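You operate a simulated robot arm through the tools that you are given. There is no shell and no other tool. Be economical: measure what you need, move in short steps, check, and stop when the job is done.

You run a simulated robot arm. Do the job below in one go: nothing can be reset, and whatever is moved stays where it is left.

## Task
Pack the lot on the pack sign into box one, latch it and slot its card into that box's holder.

Only the result counts: the job must be done as asked and must still hold three seconds after the hand-in. Knocking over, shifting, dropping, spilling or breaking anything else fails it.

## Robot
A 6-joint arm with a two-finger parallel gripper on a trunk, on a base that drives. Base frame: it is fixed to the floor where the robot stands at the start and does not move with it; the origin is under the middle of the robot, x ahead of it, y to its left, z up; the surface under the hand at the start is at about z = 760. Units: mm, degrees, N and s.
With the tool pointing down near the work surface it reaches from about 360 to 880 mm from the robot's upright axis, wherever it stands. Its first joint turns from -115.0 to 115.0 degrees. Places, roughly: card holder of box one [500, -200, 800]; hinged lid [600, -100, 900]; inside of box one [600, -100, 800]; latch lever [500, 0, 900]. Payload 3.43 kg.
Tool frame: the origin (TCP) lies between the finger pads and is the grasp point; the fingertips stand 34 mm ahead of it; z points along the fingers, y is the line along which they close. The gripper opens to 128 mm. The fingers are 24 mm wide and 12 mm thick; the gripper's body (48 by 130 mm) begins 96 mm behind the TCP.
Orientation is told as [roll, pitch, yaw] about the base's x, y, z axes, in that order, counted from this pose: with the fingers straight down and closing along the base's y, the tool's x points along the base's -x, its y along +y and its z along -z.

## Interface
- The arm moves only by the tool step_arm. Its argument "deltas" is a list that holds one entry, the list of rows, each a list of 6 numbers: the shift along the tool's x, y, z in units of 500 mm (1.0 is 500 mm), then the turn, a rotation vector about the tool's x, y, z in units of 45 degrees (1.0 is 45 degrees). In form: [[[dx, dy, dz, ax, ay, az], ...]]. A call has 1 to 8 rows; each row is the pose to reach, as a shift and turn from the pose commanded when the call began, along the tool's axes at that moment. "fingers" is the gripper command, from -1 (shut) to 1 (fully open), values between in proportion, set as the call begins (left out, the last holds). A call with a number of a shift or a turn outside -1 to 1 is refused whole. Each row takes 0.2 s and may step no farther than 50 mm and 8.6 degrees from the row before; otherwise, or with a gripper value out of range, the whole call is refused. A pose out of reach is approached as far as the arm can. The call stops where the force on the tool passes 90 N (or 10 N more than at its start, if that is more) or the arm is blocked; 0.2 s more then pass. The fingers move at their own pace (about 108 mm/s each) and stop on an object; they squeeze with about 36 N. The grip force told is the motor's: it shows also when the fingers shut on nothing. Time passes only in rows, and 0.2 s behind the last, so rows that repeat a pose let the fingers close. It gives the time, the measured TCP pose, the force on the tool (base axes), the opening and the grip force at its end, in the units of the frame above (readings bear some noise), with the torque about the TCP (base axes, N m) and any sound that the robot's microphone picked up, and new pictures: "pictures" is both (left out), scene, wrist or none.
- Cameras (640 x 400 px; columns grow to the right, rows downward): "scene" is now at [16, 182.7, 1399.3]; the picture's right is [-0.12, -0.99, 0.00], its down [-0.42, 0.05, -0.90] and it looks along [0.90, -0.11, -0.43] (base axes); focal length 247 px, centre (320, 200). "wrist" rides on the gripper at [76, -11, -160] in the tool frame; the picture's right is [0.15, 0.99, 0.00], its down [-0.88, 0.13, -0.46] and it looks along [-0.45, 0.07, 0.89] (tool axes); focal length 234 px, centre (320, 200). There is no depth. A picture from a camera that has moved, and an enlarged one, comes with that camera's place and axes in the base frame and with its lens.
- slide_trunk(by): slides the trunk up (or, below 0, down) by that many mm; the arm and the scene camera ride with it, the base frame stays. It gives what a move gives, with no picture.
- base_move(legs): drives the robot by 1 to 6 legs, each [ahead, turn to the left] in mm and degrees, along the robot's own axes; the way and the turn of a leg run together, so that a leg with both is an arc; at most 1500 mm and 180 degrees a leg. The arm and the cameras ride along, it lands a little off, and it stops where it bumps. It gives what a move gives, and a new picture of the scene camera.
- turn_head(pan, tilt): turns the head with the scene camera to pan (to the left, within 103 degrees either way) and tilt (down, from -29 to 69), counted from straight ahead of the robot. It gives what a move gives, and a new picture of the scene camera.
- close_up(camera, box): a new picture of the part [left, top, right, bottom] of that camera's present view, enlarged. It takes no simulated time.
- close_job(): hands the job in; it is judged then, once.

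Go step by step. Nothing tells you exact positions but the pictures and the camera data: compare them with the known pose of the tool, close in by small moves and look again before you grip or let go. The budget is 120 turns and 260 pictures, counting those below and the enlarged ones. Unless the task says otherwise, let go and move clear before handing in, and close with one line.

The tools are called after ">>>" as name(argument=value, ...) on one line, values as JSON. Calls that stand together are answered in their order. step_arm: Moves the arm, as the interface text tells. Its arguments: {"type":"object","properties":{"deltas":{"type":"array","items":{"type":"array","items":{"type":"array","items":{"type":"number"}}}},"fingers":{"type":"number"},"pictures":{"type":"string","enum":["both","scene","wrist","none"]}},"required":["deltas"]} The other tools are called the same way: slide_trunk (by) slides the trunk up or down; base_move (legs) drives the base; turn_head (pan, tilt) turns the head that bears the scene camera; close_up (camera, box) takes an enlarged picture of a part of a camera's view; close_job () hands the job in.

At the start:

```text
t: 0.0
ee_pos: [479.5, -38.3, 1340.0]
orientation: [-0.1, 0.1, 0.0]
wrist_force: [-0.5, 0.3, 0.7]
ft_torque: [0.01, 0.02, 0.02]
opening: 127.8
gripper_force: 0.0
trunk travel left (down, up): [-650.0, 140.0]
robot x, y, heading: [2.4, 0.7, 0.1]
head pan, tilt: [-7.2, 25.3]
```

scene: 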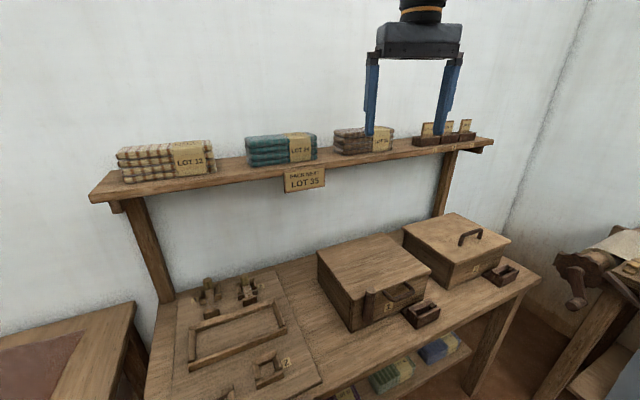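
wrist: 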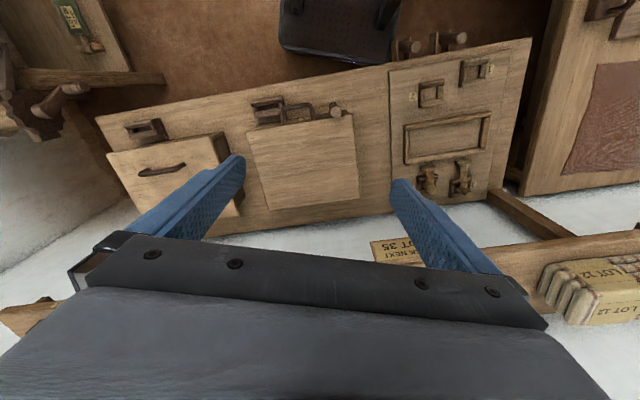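

I see a shelf with three cloth bundles, cards in a rack, a sign "PACK NEXT LOT 35", two boxes and a frame on a bench. I'll look closer at the labels.

>>> close_up(camera="scene", box=[100, 110, 340, 260])

>>> close_up(camera="scene", box=[320, 100, 500, 212])

>>> close_up(camera="scene", box=[300, 200, 560, 362])

>>> close_up(camera="scene", box=[140, 250, 340, 400])

>>> turn_head(pan=-15, tilt=55)

```text
2.67 times, centred on (220, 185) of scene
camera zoom: at [16.0, 182.7, 1399.3], right [-0.12, -0.99, 0.0], down [-0.42, 0.05, -0.9], along [0.9, -0.11, -0.43], focal length 659 px, centre (587, 240)
```

zoom: 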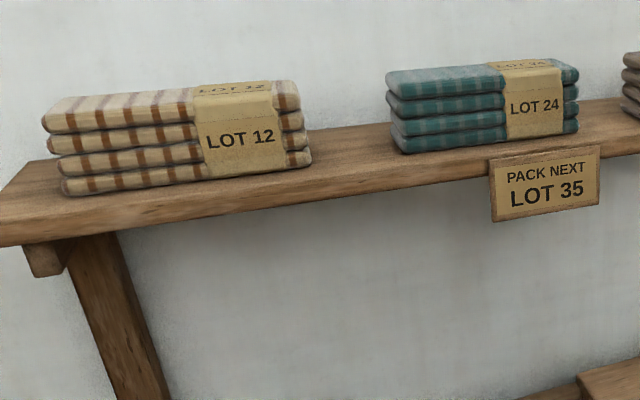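

```text
3.56 times, centred on (410, 156) of scene
camera zoom: at [16.0, 182.7, 1399.3], right [-0.12, -0.99, 0.0], down [-0.42, 0.05, -0.9], along [0.9, -0.11, -0.43], focal length 878 px, centre (0, 356)
```

zoom: 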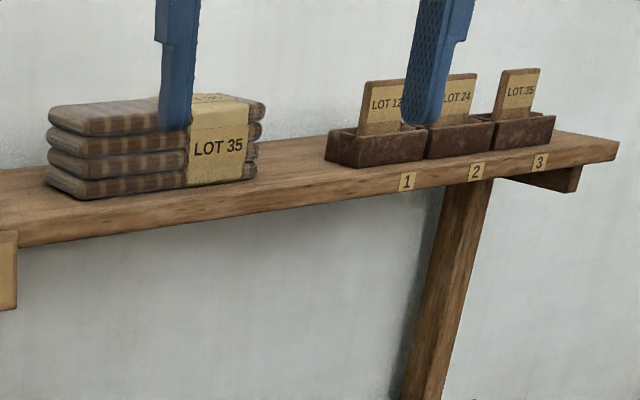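

```text
2.46 times, centred on (430, 281) of scene
camera zoom: at [16.0, 182.7, 1399.3], right [-0.12, -0.99, 0.0], down [-0.42, 0.05, -0.9], along [0.9, -0.11, -0.43], focal length 608 px, centre (49, 1)
```

zoom: 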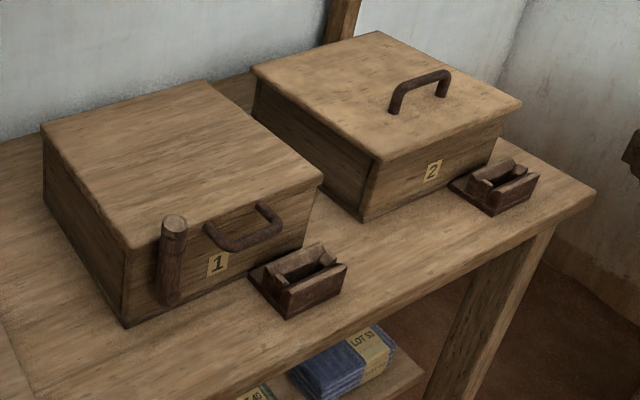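

```text
2.67 times, centred on (240, 325) of scene
camera zoom: at [16.0, 182.7, 1399.3], right [-0.12, -0.99, 0.0], down [-0.42, 0.05, -0.9], along [0.9, -0.11, -0.43], focal length 659 px, centre (533, -133)
```

zoom: 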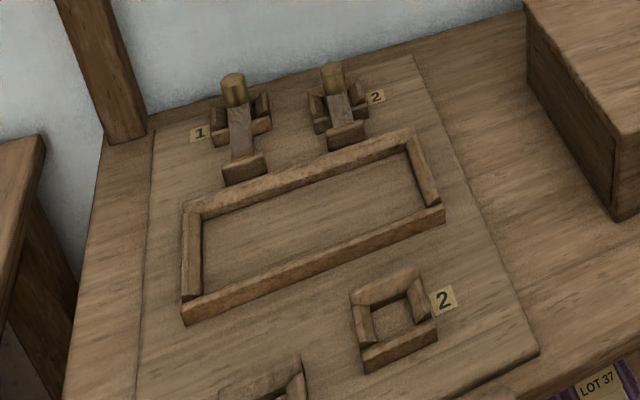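

```text
t: 0.9
ee_pos: [479.6, -38.6, 1341.7]
orientation: [-0.1, 0.0, 0.0]
wrist_force: [-0.7, -0.4, -0.7]
ft_torque: [0.0, 0.0, 0.02]
opening: 128.0
gripper_force: 0.1
trunk travel left (down, up): [-650.0, 140.0]
robot x, y, heading: [1.5, -2.1, -0.1]
head pan, tilt: [-15.0, 55.0]
camera scene: at [-5.6, 175.6, 1355.8], right [-0.26, -0.97, 0.0], down [-0.79, 0.21, -0.57], along [0.55, -0.15, -0.82], focal length 247 px, centre (320, 200)
```

scene: 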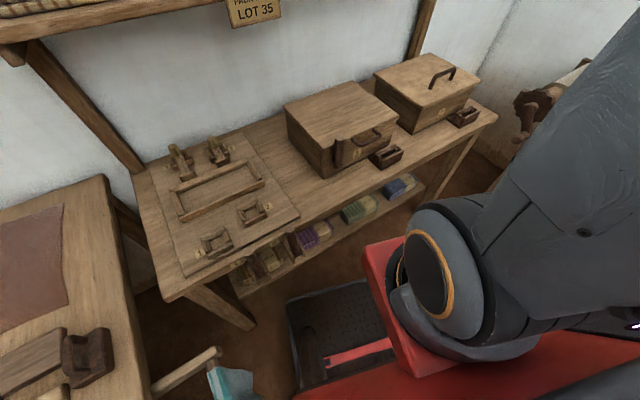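

Next I look closer at box one's latch, handle and holder, from the head and wrist cameras.

>>> close_up(camera="scene", box=[270, 70, 430, 190])

>>> close_up(camera="wrist", box=[220, 80, 380, 220])

>>> turn_head(pan=-20, tilt=10)

```text
3.33 times, centred on (350, 130) of scene
camera zoom: at [-5.6, 175.6, 1355.8], right [-0.26, -0.97, 0.0], down [-0.79, 0.21, -0.57], along [0.55, -0.15, -0.82], focal length 823 px, centre (220, 433)
```

zoom: 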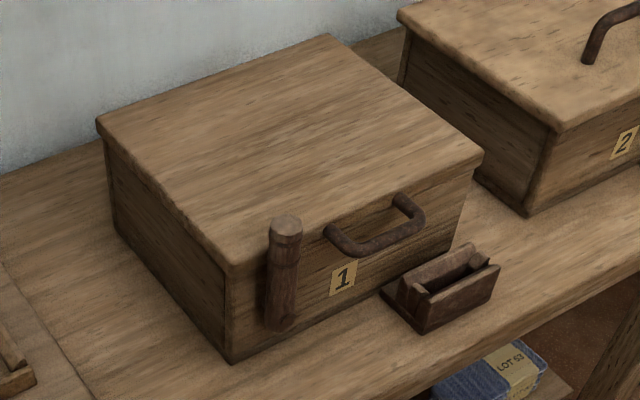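

```text
2.86 times, centred on (300, 150) of wrist
camera zoom: at [403.8, -49.3, 1500.2], right [-0.15, 0.99, 0.0], down [0.88, 0.13, 0.46], along [0.45, 0.07, -0.89], focal length 669 px, centre (377, 343)
```

zoom: 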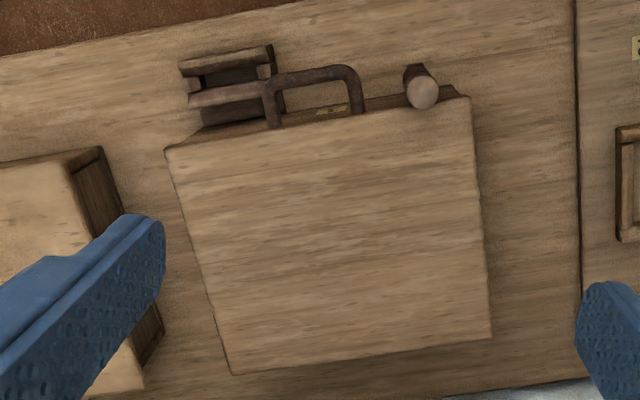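

```text
t: 2.1
ee_pos: [479.5, -37.5, 1340.5]
orientation: [0.1, 0.0, 0.0]
wrist_force: [0.4, -0.3, 0.2]
ft_torque: [0.01, -0.02, 0.0]
opening: 128.0
gripper_force: 0.0
trunk travel left (down, up): [-650.0, 140.0]
robot x, y, heading: [0.8, -1.6, 0.1]
head pan, tilt: [-20.0, 10.0]
camera scene: at [12.1, 162.4, 1424.1], right [-0.34, -0.94, 0.0], down [-0.16, 0.06, -0.98], along [0.93, -0.34, -0.17], focal length 247 px, centre (320, 200)
```

scene: 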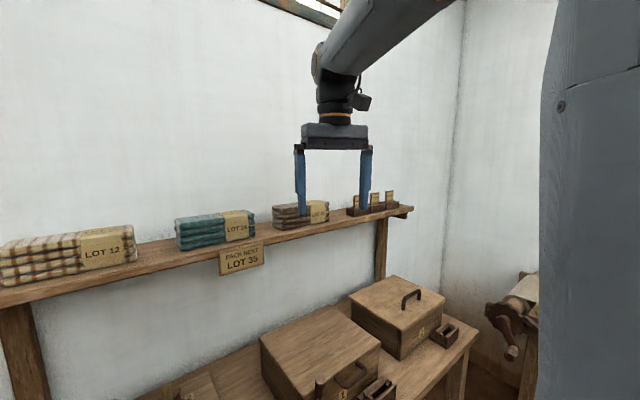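

>>> close_up(camera="scene", box=[260, 180, 420, 240])

>>> step_arm(deltas=[[[-0.1, -0.03, -0.1, 0, 0, 0], [-0.2, -0.06, -0.2, 0, 0, 0], [-0.29, -0.1, -0.26, 0, 0, 0], [-0.38, -0.1, -0.26, 0, 0, 0]]])

```text
4.00 times, centred on (340, 210) of scene
camera zoom: at [12.1, 162.4, 1424.1], right [-0.34, -0.94, 0.0], down [-0.16, 0.06, -0.98], along [0.93, -0.34, -0.17], focal length 988 px, centre (240, 160)
```

zoom: 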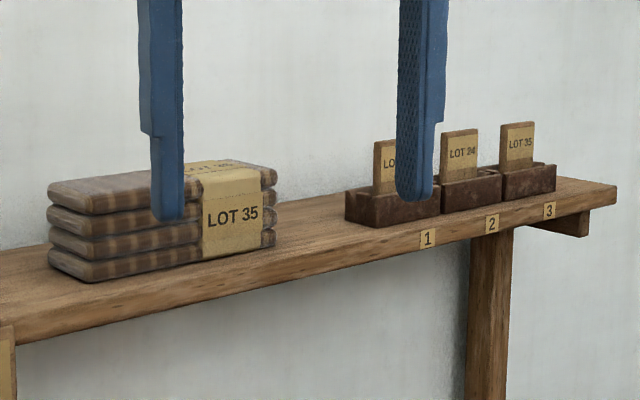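

```text
refused: row 1 steps farther than a row can; nothing moved
```

>>> step_arm(deltas=[[[-0.05, -0.02, -0.08, 0, 0, 0], [-0.1, -0.04, -0.16, 0, 0, 0], [-0.15, -0.06, -0.24, 0, 0, 0], [-0.24, -0.06, -0.26, 0, 0, 0], [-0.33, -0.06, -0.26, 0, 0, 0], [-0.42, -0.06, -0.26, 0, 0, 0]]])

```text
t: 3.5
ee_pos: [656.8, -64.3, 1432.4]
orientation: [0.0, -0.1, 0.0]
wrist_force: [-0.5, -0.7, -1.0]
ft_torque: [-0.01, -0.03, -0.01]
opening: 128.1
gripper_force: 0.0
out of reach, approached as far as the arm can: row 5, 6
trunk travel left (down, up): [-650.0, 140.0]
robot x, y, heading: [3.1, 2.8, 0.1]
head pan, tilt: [-20.0, 10.0]
camera scene: at [12.2, 162.4, 1424.1], right [-0.34, -0.94, 0.0], down [-0.16, 0.06, -0.98], along [0.93, -0.34, -0.17], focal length 247 px, centre (320, 200)
camera wrist: at [581.6, -76.2, 1591.5], right [-0.15, 0.99, 0.0], down [0.88, 0.13, 0.46], along [0.45, 0.07, -0.89], focal length 234 px, centre (320, 200)
```

scene: 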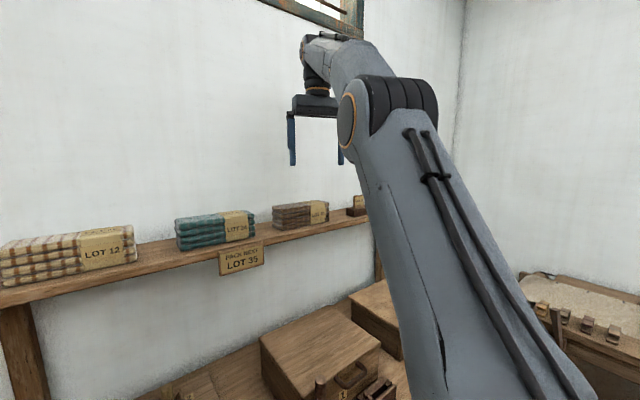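
wrist: 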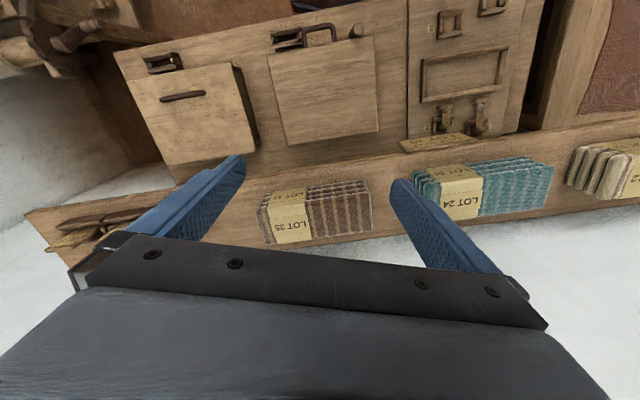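

>>> close_up(camera="wrist", box=[230, 150, 400, 256])

>>> close_up(camera="wrist", box=[20, 180, 180, 280])

>>> close_up(camera="wrist", box=[250, 10, 410, 110])

```text
3.76 times, centred on (315, 203) of wrist
camera zoom: at [581.6, -76.2, 1591.5], right [-0.15, 0.99, 0.0], down [0.88, 0.13, 0.46], along [0.45, 0.07, -0.89], focal length 882 px, centre (339, 189)
```

zoom: 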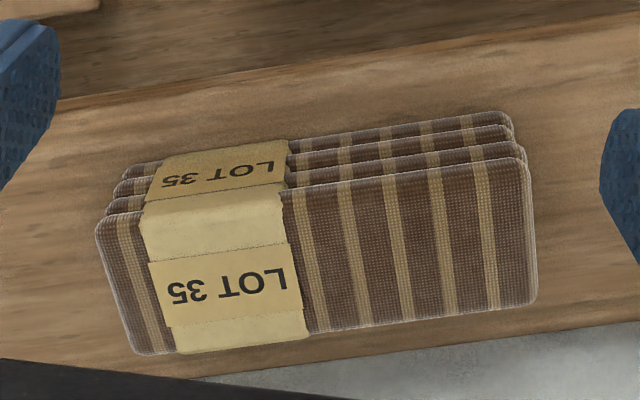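

```text
4.00 times, centred on (100, 230) of wrist
camera zoom: at [581.6, -76.2, 1591.5], right [-0.15, 0.99, 0.0], down [0.88, 0.13, 0.46], along [0.45, 0.07, -0.89], focal length 937 px, centre (1200, 80)
```

zoom: 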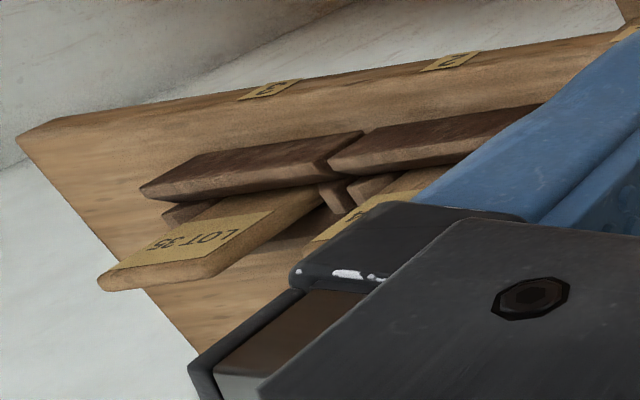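

```text
4.00 times, centred on (330, 60) of wrist
camera zoom: at [581.6, -76.2, 1591.5], right [-0.15, 0.99, 0.0], down [0.88, 0.13, 0.46], along [0.45, 0.07, -0.89], focal length 937 px, centre (280, 760)
```

zoom: 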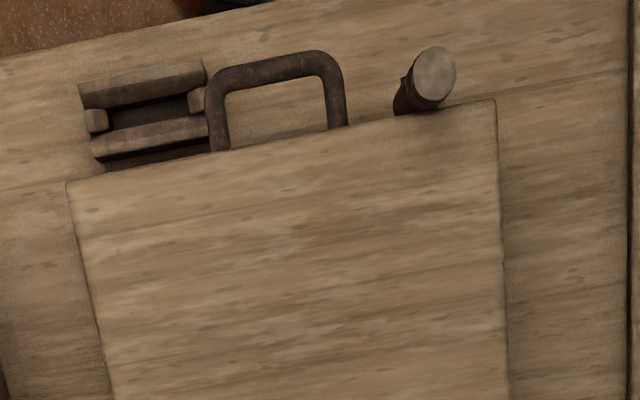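

The bundle LOT 35 is about 175 × 70 × 68 mm, centre near (779, -55, 1239), and its card is in rack 3. I'll retract the arm and lower the trunk to look at the latch from the front.

>>> step_arm(deltas=[[[0.08, 0, 0, 0, 0, 0], [0.16, 0, 0, 0, 0, 0], [0.24, 0, 0, 0, 0, 0], [0.32, 0, -0.04, 0, 0, 0], [0.4, 0, -0.08, 0, 0, 0], [0.48, 0, -0.12, 0, 0, 0], [0.52, 0, -0.15, 0, 0, 0]]], pictures="none")

>>> slide_trunk(by=-380)

>>> turn_head(pan=-15, tilt=12)

```text
t: 5.1
ee_pos: [396.4, -64.1, 1507.2]
orientation: [-0.1, 0.0, -0.1]
wrist_force: [-0.3, 0.0, 0.3]
ft_torque: [-0.01, 0.02, 0.03]
opening: 128.0
gripper_force: 0.1
trunk travel left (down, up): [-650.0, 140.0]
robot x, y, heading: [-1.8, -1.2, -0.3]
head pan, tilt: [-20.0, 10.0]
```

```text
t: 8.7
ee_pos: [412.7, -64.7, 1126.6]
orientation: [0.0, 0.0, 0.1]
wrist_force: [-0.2, -0.1, 0.3]
ft_torque: [0.0, -0.01, -0.01]
opening: 128.4
gripper_force: 0.1
trunk travel left (down, up): [-270.0, 520.0]
robot x, y, heading: [1.7, 0.1, 0.1]
head pan, tilt: [-20.0, 10.0]
```

```text
t: 9.4
ee_pos: [412.8, -65.0, 1127.9]
orientation: [0.0, -0.1, 0.0]
wrist_force: [-0.2, -1.0, -0.8]
ft_torque: [0.01, 0.01, -0.01]
opening: 128.3
gripper_force: 0.1
trunk travel left (down, up): [-270.0, 520.0]
robot x, y, heading: [1.3, 1.5, -0.1]
head pan, tilt: [-15.0, 12.0]
camera scene: at [120.5, 170.1, 1040.9], right [-0.26, -0.97, 0.0], down [-0.2, 0.05, -0.98], along [0.94, -0.25, -0.21], focal length 247 px, centre (320, 200)
```

scene: 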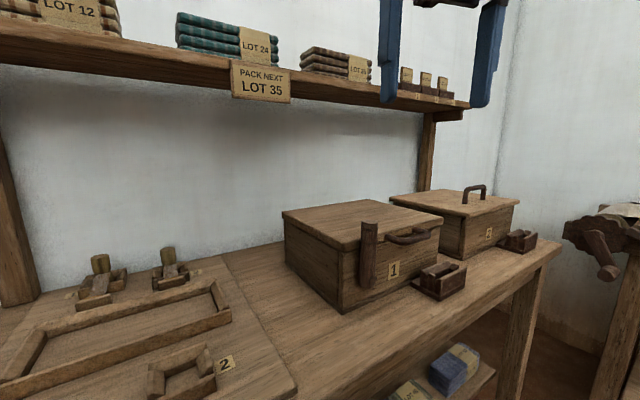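

>>> close_up(camera="scene", box=[320, 190, 480, 320])

>>> close_up(camera="scene", box=[370, 50, 480, 120])

>>> close_up(camera="scene", box=[60, 230, 260, 400])

>>> close_up(camera="wrist", box=[240, 0, 480, 150])

```text
3.08 times, centred on (400, 255) of scene
camera zoom: at [120.5, 170.1, 1040.9], right [-0.26, -0.97, 0.0], down [-0.2, 0.05, -0.98], along [0.94, -0.25, -0.21], focal length 760 px, centre (74, 31)
```

zoom: 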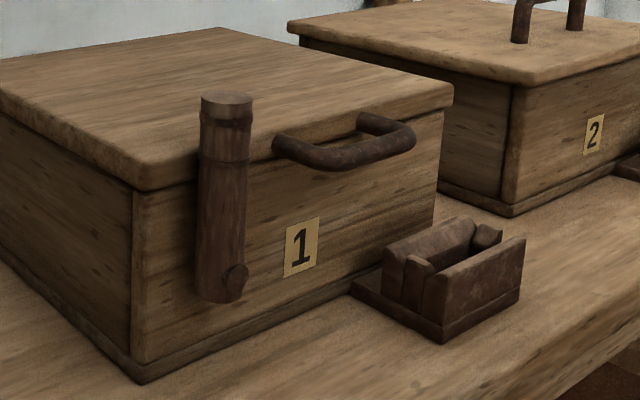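

```text
5.71 times, centred on (425, 85) of scene
camera zoom: at [120.5, 170.1, 1040.9], right [-0.26, -0.97, 0.0], down [-0.2, 0.05, -0.98], along [0.94, -0.25, -0.21], focal length 1411 px, centre (-280, 857)
```

zoom: 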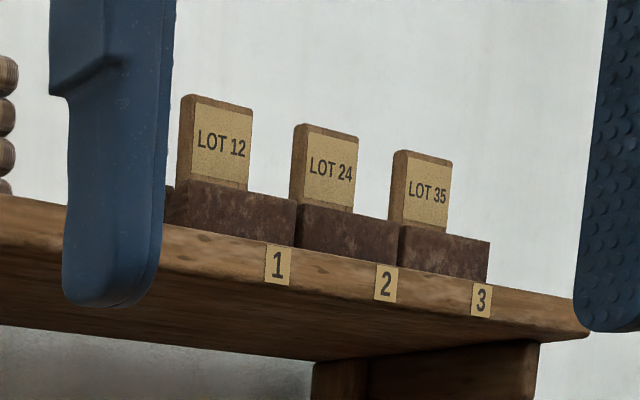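

```text
2.35 times, centred on (160, 315) of scene
camera zoom: at [120.5, 170.1, 1040.9], right [-0.26, -0.97, 0.0], down [-0.2, 0.05, -0.98], along [0.94, -0.25, -0.21], focal length 581 px, centre (696, -71)
```

zoom: 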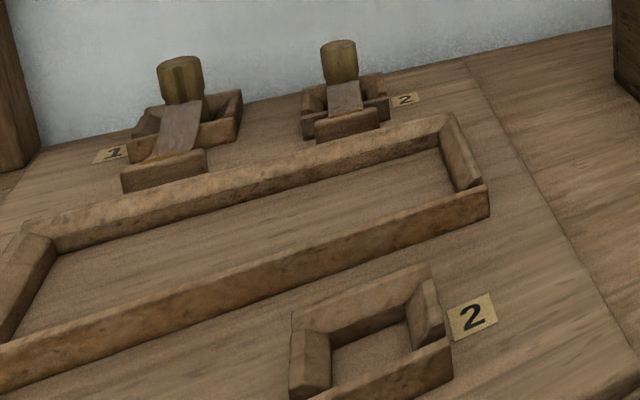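

```text
2.67 times, centred on (360, 75) of wrist
camera zoom: at [337.4, -76.0, 1287.2], right [-0.15, 0.99, 0.0], down [0.88, 0.13, 0.46], along [0.45, 0.07, -0.89], focal length 624 px, centre (213, 533)
```

zoom: 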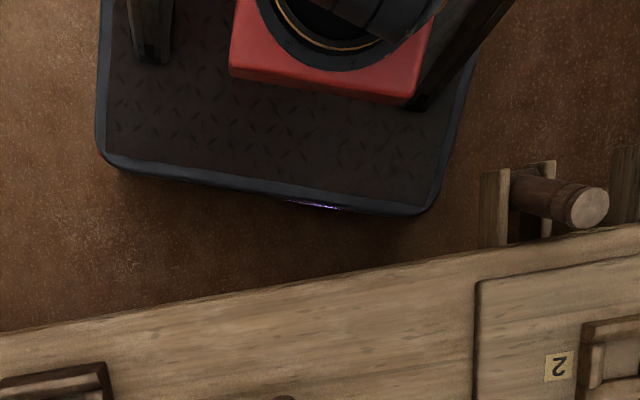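

The lever pivots on a pin at its foot, on the box front, and stands upright beside the lid's handle. I'll turn the tool horizontal (pointing at the box, closing vertically) so the fingers can loosely cage the handle.

>>> step_arm(deltas=[[[-0.04, 0, 0, -0.1212, -0.0898, 0.0898], [-0.08, 0, 0, -0.2424, -0.1796, 0.1796], [-0.12, 0, 0, -0.3636, -0.2694, 0.2694], [-0.16, 0, 0, -0.4848, -0.3592, 0.3592], [-0.2, 0, 0, -0.606, -0.449, 0.449], [-0.24, 0, 0, -0.7272, -0.5388, 0.5388], [-0.28, 0, 0, -0.848, -0.6286, 0.6286]]], fingers=-0.3, pictures="none")

>>> step_arm(deltas=[[[0, 0, 0, -0.1212, -0.0898, 0.0898], [0, 0, 0, -0.2424, -0.1796, 0.1796], [0, 0, 0, -0.3636, -0.2694, 0.2694], [0, 0, 0, -0.4848, -0.3592, 0.3592], [0, 0, 0, -0.606, -0.449, 0.449], [0, 0, 0, -0.7272, -0.5388, 0.5388], [0, 0, 0, -0.848, -0.6286, 0.6286]]])

```text
t: 11.0
ee_pos: [552.4, -64.3, 1128.9]
orientation: [44.9, -15.6, -36.6]
wrist_force: [0.2, 0.0, 0.6]
ft_torque: [-0.04, 0.02, 0.01]
opening: 44.6
gripper_force: 0.0
trunk travel left (down, up): [-270.0, 520.0]
robot x, y, heading: [-0.7, 0.2, 0.1]
head pan, tilt: [-15.0, 12.0]
```

```text
t: 12.6
ee_pos: [632.6, -140.4, 1112.7]
orientation: [90.0, -0.1, -72.9]
wrist_force: [0.4, -0.8, 0.3]
ft_torque: [0.01, 0.03, 0.0]
opening: 44.7
gripper_force: 0.1
out of reach, approached as far as the arm can: row 1, 2, 3, 4, 5, 6, 7
trunk travel left (down, up): [-270.0, 520.0]
robot x, y, heading: [-1.4, 0.4, -0.2]
head pan, tilt: [-15.0, 12.0]
camera scene: at [120.4, 170.1, 1040.9], right [-0.26, -0.97, 0.0], down [-0.2, 0.05, -0.98], along [0.94, -0.25, -0.21], focal length 247 px, centre (320, 200)
camera wrist: at [459.2, -114.7, 1101.4], right [-0.04, 0.14, 0.99], down [-0.18, -0.98, 0.13], along [0.98, -0.17, 0.07], focal length 234 px, centre (320, 200)
```

scene: 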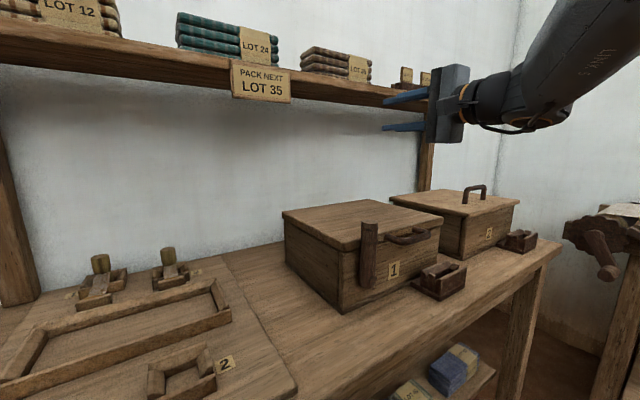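
wrist: 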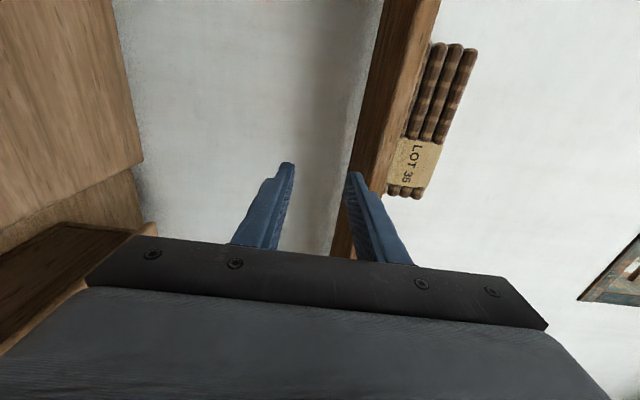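

The orientation is right, but the arm needs more room to fold, so I must back the base up. I'll check the space behind first.

>>> turn_head(pan=103, tilt=30)

>>> turn_head(pan=-103, tilt=30)

```text
t: 14.6
ee_pos: [633.6, -140.1, 1112.4]
orientation: [90.0, 0.0, -72.8]
wrist_force: [0.8, -0.8, -0.6]
ft_torque: [-0.03, 0.0, 0.0]
opening: 45.2
gripper_force: 0.1
trunk travel left (down, up): [-270.0, 520.0]
robot x, y, heading: [-1.2, 3.7, 0.3]
head pan, tilt: [103.0, 30.0]
camera scene: at [10.2, 282.3, 1011.8], right [0.97, 0.22, 0.0], down [0.11, -0.49, -0.87], along [-0.19, 0.84, -0.5], focal length 247 px, centre (320, 200)
```

scene: 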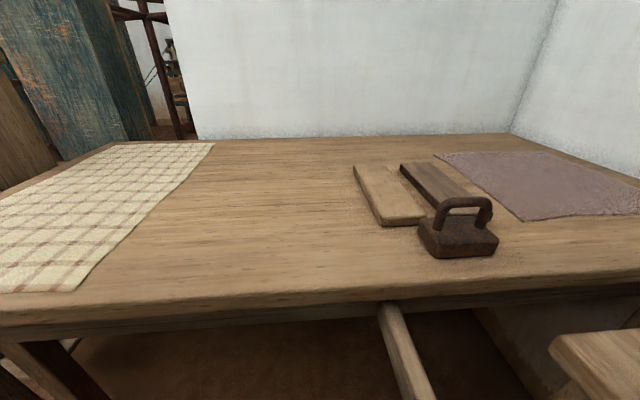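

```text
t: 17.6
ee_pos: [634.3, -141.1, 1111.9]
orientation: [89.9, 0.0, -72.8]
wrist_force: [-0.5, 0.1, 1.0]
ft_torque: [-0.03, 0.01, 0.02]
opening: 45.1
gripper_force: 0.1
trunk travel left (down, up): [-270.0, 520.0]
robot x, y, heading: [-1.4, 0.4, -0.2]
head pan, tilt: [-103.0, 30.0]
camera scene: at [106.1, 144.7, 1011.7], right [-0.55, -0.84, 0.0], down [-0.42, 0.27, -0.87], along [0.72, -0.47, -0.5], focal length 247 px, centre (320, 200)
```

scene: 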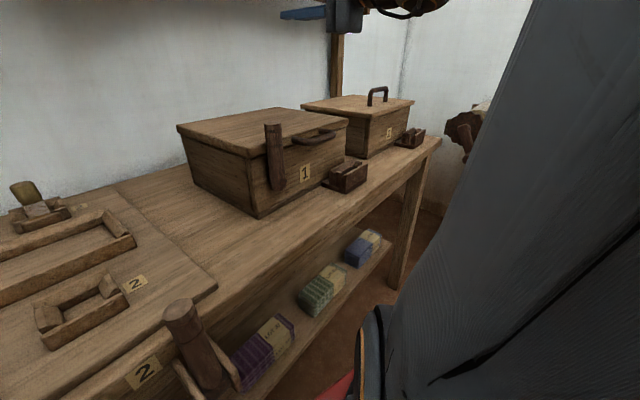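

>>> turn_head(pan=-20, tilt=20)

>>> base_move(legs=[[-230, 0]])

```text
t: 19.1
ee_pos: [632.9, -139.1, 1113.3]
orientation: [89.9, -0.1, -72.8]
wrist_force: [-0.3, 0.5, -0.4]
ft_torque: [-0.01, 0.02, 0.01]
opening: 44.7
gripper_force: 0.1
trunk travel left (down, up): [-270.0, 520.0]
robot x, y, heading: [-1.0, 1.8, 0.2]
head pan, tilt: [-20.0, 20.0]
camera scene: at [117.9, 162.3, 1027.8], right [-0.34, -0.94, 0.0], down [-0.32, 0.12, -0.94], along [0.88, -0.32, -0.34], focal length 247 px, centre (320, 200)
```

scene: 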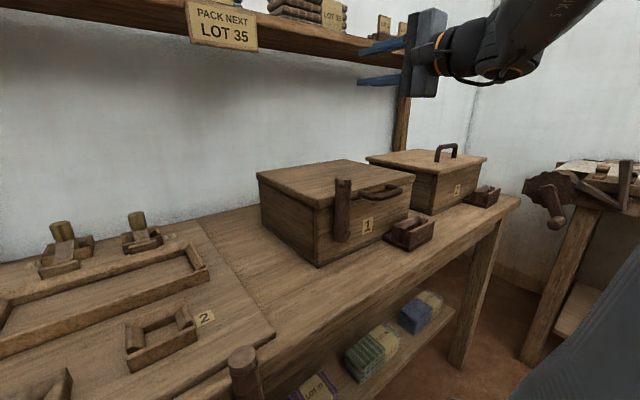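

```text
t: 20.9
ee_pos: [401.4, -139.6, 1113.0]
orientation: [89.9, -0.1, -72.9]
wrist_force: [-0.4, 0.2, 0.4]
ft_torque: [0.01, -0.02, -0.03]
opening: 44.6
gripper_force: 0.1
trunk travel left (down, up): [-270.0, 520.0]
robot x, y, heading: [-228.9, 0.3, -0.2]
head pan, tilt: [-20.0, 20.0]
camera scene: at [-113.0, 162.4, 1027.8], right [-0.34, -0.94, 0.0], down [-0.32, 0.12, -0.94], along [0.88, -0.32, -0.34], focal length 247 px, centre (320, 200)
```

scene: 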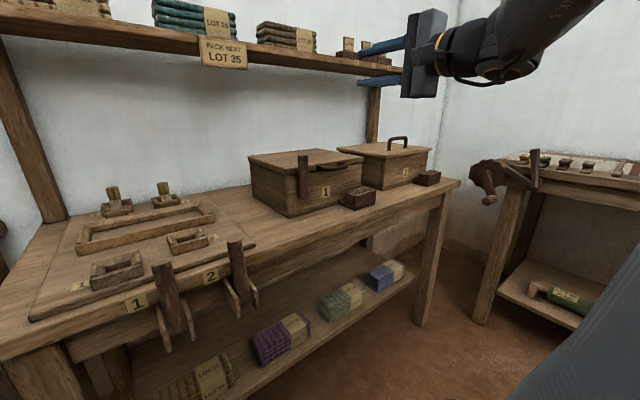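

Backed up. Now I lower the tool in front of the handle and look with the wrist camera.

>>> step_arm(deltas=[[[0.01, -0.08, -0.02, 0, 0, 0], [0.02, -0.17, -0.04, 0, 0, 0], [0.03, -0.26, -0.06, 0, 0, 0], [0.045, -0.35, -0.06, 0, 0, 0], [0.045, -0.4, -0.06, 0, 0, 0]]])

```text
t: 22.1
ee_pos: [367.0, -127.1, 912.3]
orientation: [89.8, -0.2, -72.8]
wrist_force: [0.0, -0.4, 0.8]
ft_torque: [0.02, -0.03, 0.02]
opening: 45.1
gripper_force: 0.0
trunk travel left (down, up): [-270.0, 520.0]
robot x, y, heading: [-233.3, 2.7, 0.0]
head pan, tilt: [-20.0, 20.0]
camera scene: at [-113.1, 162.4, 1027.9], right [-0.34, -0.94, 0.0], down [-0.32, 0.12, -0.94], along [0.88, -0.32, -0.34], focal length 247 px, centre (320, 200)
camera wrist: at [192.4, -101.8, 901.2], right [-0.04, 0.14, 0.99], down [-0.18, -0.98, 0.13], along [0.98, -0.17, 0.07], focal length 234 px, centre (320, 200)
```

scene: 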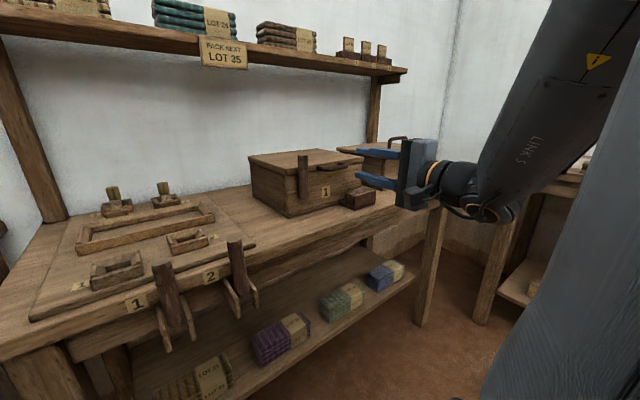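
wrist: 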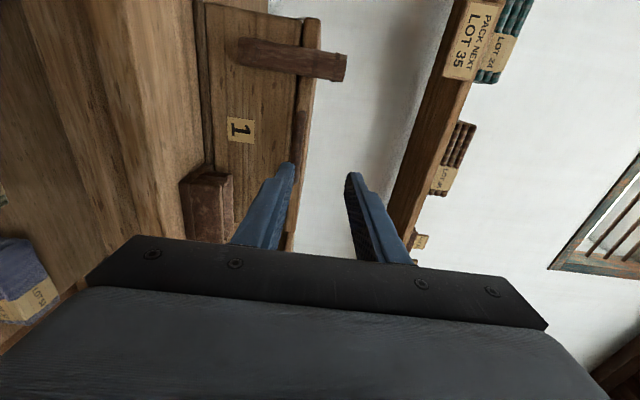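

>>> close_up(camera="wrist", box=[170, 0, 360, 250])

>>> close_up(camera="scene", box=[240, 130, 400, 230])

```text
1.60 times, centred on (265, 125) of wrist
camera zoom: at [192.4, -101.8, 901.2], right [-0.04, 0.14, 0.99], down [-0.18, -0.98, 0.13], along [0.98, -0.17, 0.07], focal length 375 px, centre (408, 320)
```

zoom: 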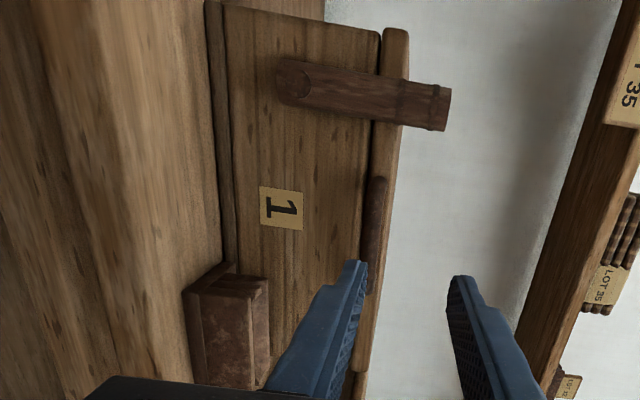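

```text
4.00 times, centred on (320, 180) of scene
camera zoom: at [-113.1, 162.4, 1027.9], right [-0.34, -0.94, 0.0], down [-0.32, 0.12, -0.94], along [0.88, -0.32, -0.34], focal length 988 px, centre (320, 280)
```

zoom: 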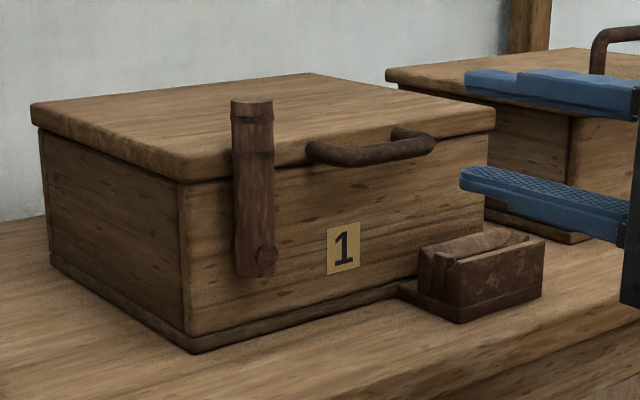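

>>> step_arm(deltas=[[[0, -0.06, 0, 0, 0, 0], [-0.005, -0.06, 0.05, 0, 0, 0], [-0.005, -0.06, 0.1, 0, 0, 0]]], pictures="none")

>>> close_up(camera="wrist", box=[170, 0, 410, 250])

>>> close_up(camera="scene", box=[270, 130, 400, 220])

```text
t: 22.9
ee_pos: [415.4, -115.3, 884.0]
orientation: [90.0, -0.1, -72.8]
wrist_force: [0.1, -0.1, 0.1]
ft_torque: [0.02, 0.0, 0.02]
opening: 44.8
gripper_force: 0.0
trunk travel left (down, up): [-270.0, 520.0]
robot x, y, heading: [-237.0, -1.0, 0.2]
head pan, tilt: [-20.0, 20.0]
```

```text
1.60 times, centred on (290, 125) of wrist
camera zoom: at [241.4, -90.0, 872.6], right [-0.04, 0.14, 0.99], down [-0.18, -0.98, 0.13], along [0.98, -0.17, 0.07], focal length 375 px, centre (368, 320)
```

zoom: 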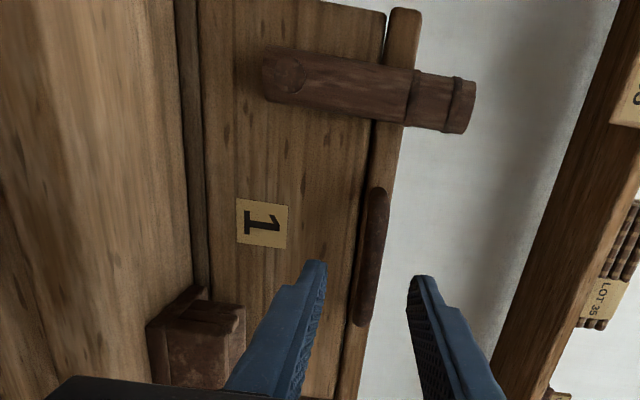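

```text
4.44 times, centred on (335, 175) of scene
camera zoom: at [-113.1, 162.3, 1027.9], right [-0.34, -0.94, 0.0], down [-0.32, 0.12, -0.94], along [0.88, -0.32, -0.34], focal length 1098 px, centre (253, 311)
```

zoom: 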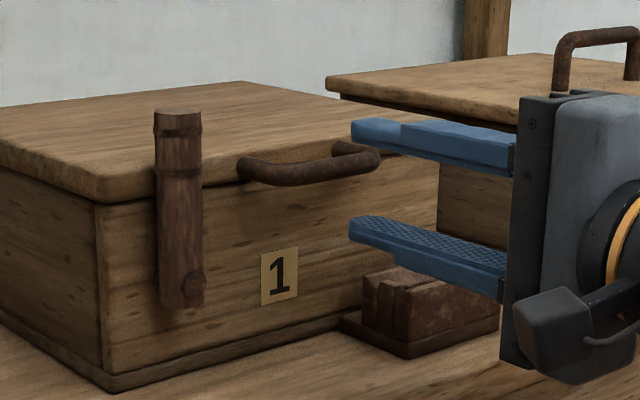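

>>> step_arm(deltas=[[[0.012, 0, 0.03, 0, 0, 0], [0.012, 0, 0.06, 0, 0, 0], [0.012, 0, 0.08, 0, 0, 0]]], pictures="none")

>>> close_up(camera="wrist", box=[170, 0, 410, 250])

>>> close_up(camera="scene", box=[270, 130, 400, 220])

```text
t: 23.7
ee_pos: [453.1, -97.2, 883.3]
orientation: [89.9, -0.1, -72.9]
wrist_force: [0.9, -0.1, 0.5]
ft_torque: [-0.02, 0.0, 0.02]
opening: 44.8
gripper_force: 0.0
trunk travel left (down, up): [-270.0, 520.0]
robot x, y, heading: [-230.7, -2.5, 0.1]
head pan, tilt: [-20.0, 20.0]
```

```text
1.60 times, centred on (290, 125) of wrist
camera zoom: at [277.7, -72.4, 871.5], right [-0.04, 0.14, 0.99], down [-0.18, -0.98, 0.13], along [0.98, -0.17, 0.07], focal length 375 px, centre (368, 320)
```

zoom: 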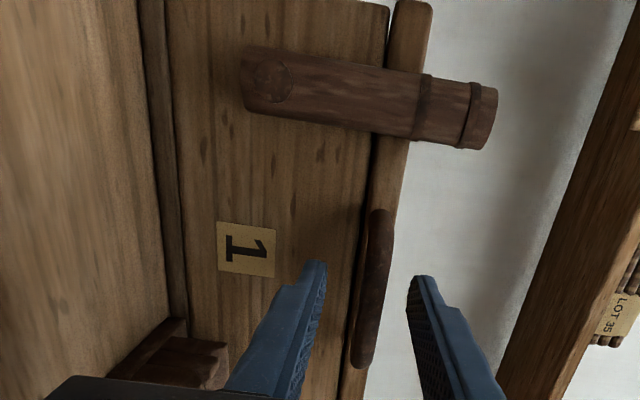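

```text
4.44 times, centred on (335, 175) of scene
camera zoom: at [-113.0, 162.3, 1027.9], right [-0.34, -0.94, 0.0], down [-0.32, 0.12, -0.94], along [0.88, -0.32, -0.34], focal length 1098 px, centre (253, 311)
```

zoom: 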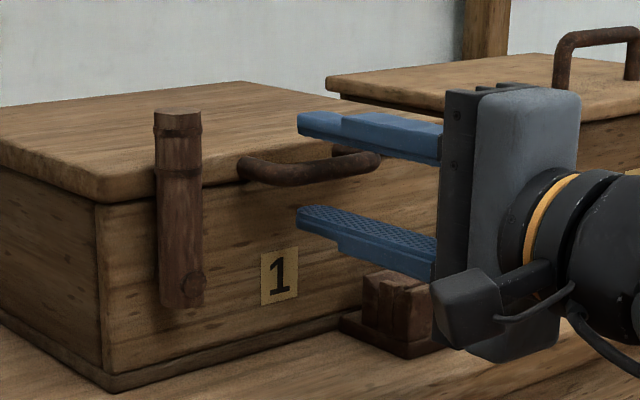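

The fingers cage the handle bar at about (475, -90, 883). I'll lift gently to test whether the lid is free.

>>> step_arm(deltas=[[[0, 0.02, 0, 0, 0, 0], [0, 0.035, 0, 0, 0, 0], [0, 0.05, 0, 0, 0, 0], [0, 0.06, 0, 0, 0, 0]]], pictures="none")

>>> close_up(camera="scene", box=[240, 120, 400, 220])

```text
t: 24.7
ee_pos: [451.7, -97.5, 910.5]
orientation: [89.6, 0.2, -72.9]
wrist_force: [1.6, 0.1, -19.8]
ft_torque: [-0.12, 0.3, -0.36]
opening: 56.1
gripper_force: 10.0
trunk travel left (down, up): [-270.0, 520.0]
robot x, y, heading: [-230.5, -5.5, 0.1]
head pan, tilt: [-20.0, 20.0]
```

```text
4.00 times, centred on (320, 170) of scene
camera zoom: at [-112.3, 162.3, 1027.6], right [-0.34, -0.94, 0.0], down [-0.32, 0.12, -0.94], along [0.88, -0.32, -0.34], focal length 988 px, centre (320, 320)
```

zoom: 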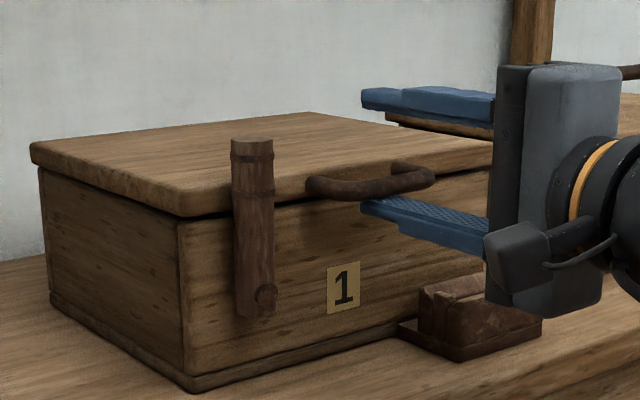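

The lid only rose ~3 mm and the finger yielded. I'll grip the bar properly and lift again.

>>> step_arm(deltas=[[[0, -0.04, 0.0, 0, 0, 0], [0, -0.053, 0.0, 0, 0, 0], [0, -0.053, 0.0, 0, 0, 0], [0, -0.053, 0.0, 0, 0, 0]]], fingers=-0.95, pictures="none")

>>> step_arm(deltas=[[[0, 0.01, 0, 0, 0, 0], [0, 0.02, 0.0, 0, 0, 0], [0, 0.03, 0.0, 0, 0, 0]]], pictures="none")

>>> close_up(camera="scene", box=[240, 120, 400, 220])

```text
t: 25.7
ee_pos: [453.1, -98.2, 887.7]
orientation: [90.1, -0.2, -72.9]
wrist_force: [-3.1, 3.1, 0.0]
ft_torque: [0.28, -0.1, 0.34]
opening: 12.7
gripper_force: 44.9
trunk travel left (down, up): [-270.0, 520.0]
robot x, y, heading: [-233.1, 0.6, 0.1]
head pan, tilt: [-20.0, 20.0]
```

```text
t: 26.5
ee_pos: [451.1, -97.9, 890.0]
orientation: [88.6, 0.5, -73.0]
wrist_force: [-3.3, -1.7, -74.3]
ft_torque: [-0.81, 1.17, 1.19]
opening: 12.7
gripper_force: 44.9
trunk travel left (down, up): [-270.0, 520.0]
robot x, y, heading: [-227.1, -4.7, 0.2]
head pan, tilt: [-20.0, 20.0]
```

```text
4.00 times, centred on (320, 170) of scene
camera zoom: at [-110.9, 162.0, 1027.2], right [-0.34, -0.94, 0.0], down [-0.32, 0.12, -0.94], along [0.88, -0.32, -0.34], focal length 988 px, centre (320, 320)
```

zoom: 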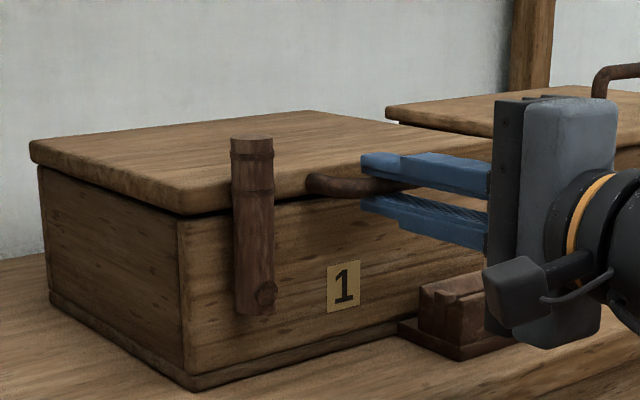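

The lid is latched with the lever upright. I release the handle and back out, then move closed fingers to the right side of the lever top to swing it left.

>>> step_arm(deltas=[[[0, -0.02, 0, 0, 0, 0], [0, -0.035, 0, 0, 0, 0], [0, -0.035, 0, 0, 0, 0], [0, -0.035, 0, 0, 0, 0], [0, -0.035, -0.05, 0, 0, 0], [0, -0.035, -0.11, 0, 0, 0]]], fingers=-0.3, pictures="none")

>>> step_arm(deltas=[[[0.0, 0.02, 0, 0, 0, 0], [0.0, 0.05, 0, 0, 0, 0], [0.06, 0.055, 0, 0, 0, 0], [0.1, 0.055, 0, 0, 0, 0]]], fingers=-1, pictures="none")

```text
t: 27.9
ee_pos: [399.5, -115.3, 885.2]
orientation: [90.0, -0.1, -72.8]
wrist_force: [-0.6, 0.1, 0.2]
ft_torque: [-0.04, -0.02, 0.0]
opening: 44.7
gripper_force: 0.1
trunk travel left (down, up): [-270.0, 520.0]
robot x, y, heading: [-230.2, -1.0, 0.2]
head pan, tilt: [-20.0, 20.0]
```

```text
t: 28.9
ee_pos: [388.2, -68.7, 914.4]
orientation: [89.8, -0.1, -72.8]
wrist_force: [0.1, -0.6, -0.3]
ft_torque: [0.01, 0.02, 0.01]
opening: 0.0
gripper_force: 33.1
out of reach, approached as far as the arm can: row 4
trunk travel left (down, up): [-270.0, 520.0]
robot x, y, heading: [-230.7, -2.8, -0.0]
head pan, tilt: [-20.0, 20.0]
```

>>> step_arm(deltas=[[[0.0, 0, 0.05, 0, 0, 0], [0.01, 0, 0.1, 0, 0, 0], [0.022, 0, 0.131, 0, 0, 0]]])

>>> close_up(camera="scene", box=[240, 120, 400, 220])

```text
t: 29.7
ee_pos: [447.6, -38.0, 913.3]
orientation: [89.8, -0.1, -72.9]
wrist_force: [0.6, 0.9, -0.3]
ft_torque: [0.0, -0.03, 0.01]
opening: 0.1
gripper_force: 33.4
trunk travel left (down, up): [-270.0, 520.0]
robot x, y, heading: [-230.3, 2.6, -0.0]
head pan, tilt: [-20.0, 20.0]
camera scene: at [-113.1, 162.4, 1027.9], right [-0.34, -0.94, 0.0], down [-0.32, 0.12, -0.94], along [0.88, -0.32, -0.34], focal length 247 px, centre (320, 200)
camera wrist: at [273.3, -13.2, 901.8], right [-0.04, 0.14, 0.99], down [-0.18, -0.98, 0.13], along [0.98, -0.17, 0.07], focal length 234 px, centre (320, 200)
```

scene: 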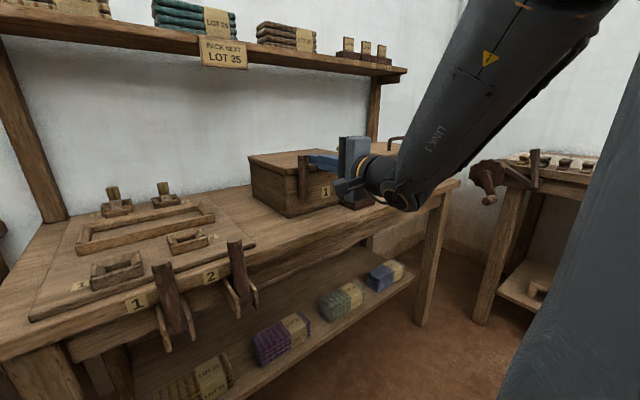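
wrist: 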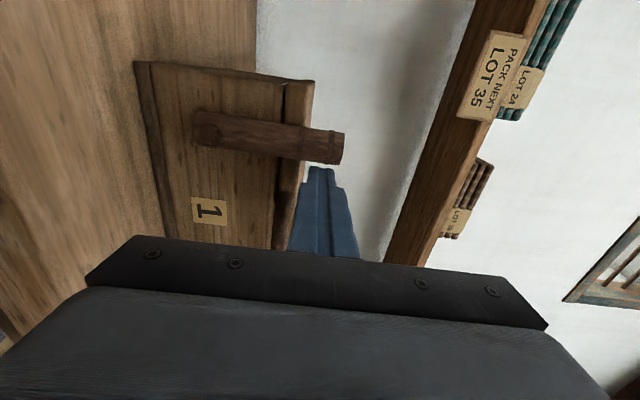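

```text
4.00 times, centred on (320, 170) of scene
camera zoom: at [-113.1, 162.4, 1027.9], right [-0.34, -0.94, 0.0], down [-0.32, 0.12, -0.94], along [0.88, -0.32, -0.34], focal length 988 px, centre (320, 320)
```

zoom: 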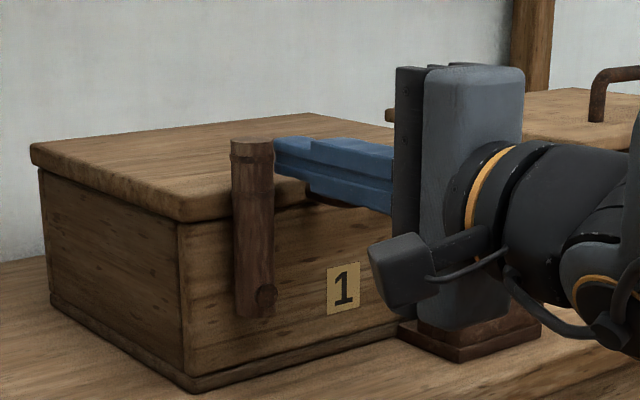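

>>> step_arm(deltas=[[[0.02, 0, 0, 0, 0, 0], [0.04, -0.002, 0, 0, 0, 0], [0.06, -0.006, 0, 0, 0, 0], [0.08, -0.014, 0, 0, 0, 0]]])

>>> close_up(camera="scene", box=[240, 120, 400, 220])

```text
t: 30.7
ee_pos: [434.5, -0.4, 904.8]
orientation: [90.0, -0.1, -72.9]
wrist_force: [-1.3, 0.6, 0.2]
ft_torque: [0.01, 0.03, 0.02]
opening: 0.0
gripper_force: 33.0
trunk travel left (down, up): [-270.0, 520.0]
robot x, y, heading: [-233.2, -3.4, -0.0]
head pan, tilt: [-20.0, 20.0]
camera scene: at [-113.0, 162.4, 1027.8], right [-0.34, -0.94, 0.0], down [-0.32, 0.12, -0.94], along [0.88, -0.32, -0.34], focal length 247 px, centre (320, 200)
camera wrist: at [261.1, 25.3, 894.9], right [-0.04, 0.14, 0.99], down [-0.18, -0.98, 0.13], along [0.98, -0.17, 0.07], focal length 234 px, centre (320, 200)
```

scene: 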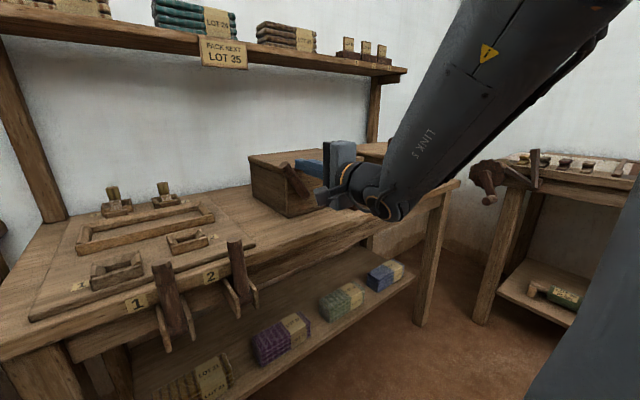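
wrist: 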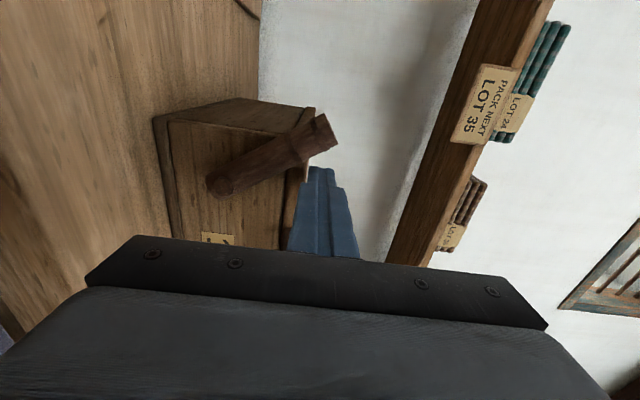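

```text
4.00 times, centred on (320, 170) of scene
camera zoom: at [-113.0, 162.4, 1027.8], right [-0.34, -0.94, 0.0], down [-0.32, 0.12, -0.94], along [0.88, -0.32, -0.34], focal length 988 px, centre (320, 320)
```

zoom: 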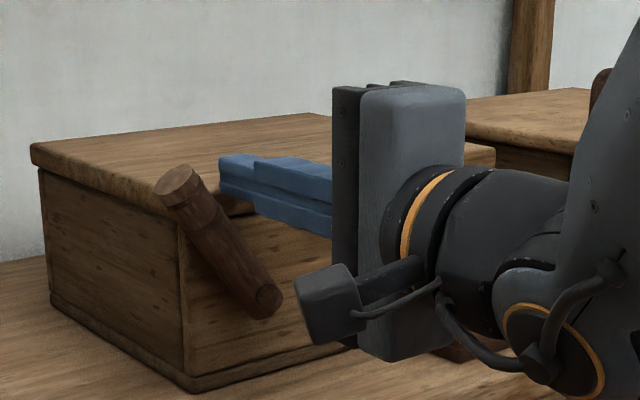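

The lever swings left freely. I'll push it further down, keeping the fingertips in front of the lid.

>>> step_arm(deltas=[[[0.044, -0.024, -0.004, 0, 0, 0], [0.084, -0.05, -0.004, 0, 0, 0], [0.104, -0.082, -0.004, 0, 0, 0], [0.104, -0.09, -0.004, 0, 0, 0]]], pictures="none")

>>> close_up(camera="scene", box=[240, 120, 400, 220])

```text
t: 31.3
ee_pos: [433.8, 23.2, 895.2]
orientation: [90.4, 0.1, -73.8]
wrist_force: [-66.0, -23.8, 15.3]
ft_torque: [0.46, -0.03, 0.47]
opening: 0.0
gripper_force: 33.0
out of reach, approached as far as the arm can: row 1, 2, 3
trunk travel left (down, up): [-270.0, 520.0]
robot x, y, heading: [-234.4, 1.7, -0.5]
head pan, tilt: [-20.0, 20.0]
stopped in row 3: the force on the tool passed its limit at 116 N (the readings are from after the stop); the commanded pose is now the measured one
```

```text
4.00 times, centred on (320, 170) of scene
camera zoom: at [-115.9, 160.3, 1028.6], right [-0.35, -0.94, 0.0], down [-0.32, 0.12, -0.94], along [0.88, -0.33, -0.34], focal length 988 px, centre (320, 320)
```

zoom: 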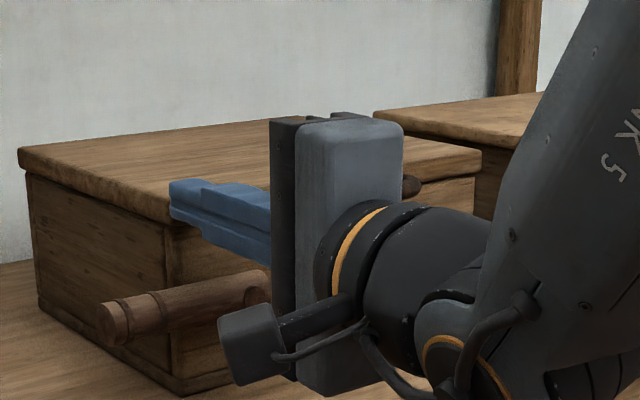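

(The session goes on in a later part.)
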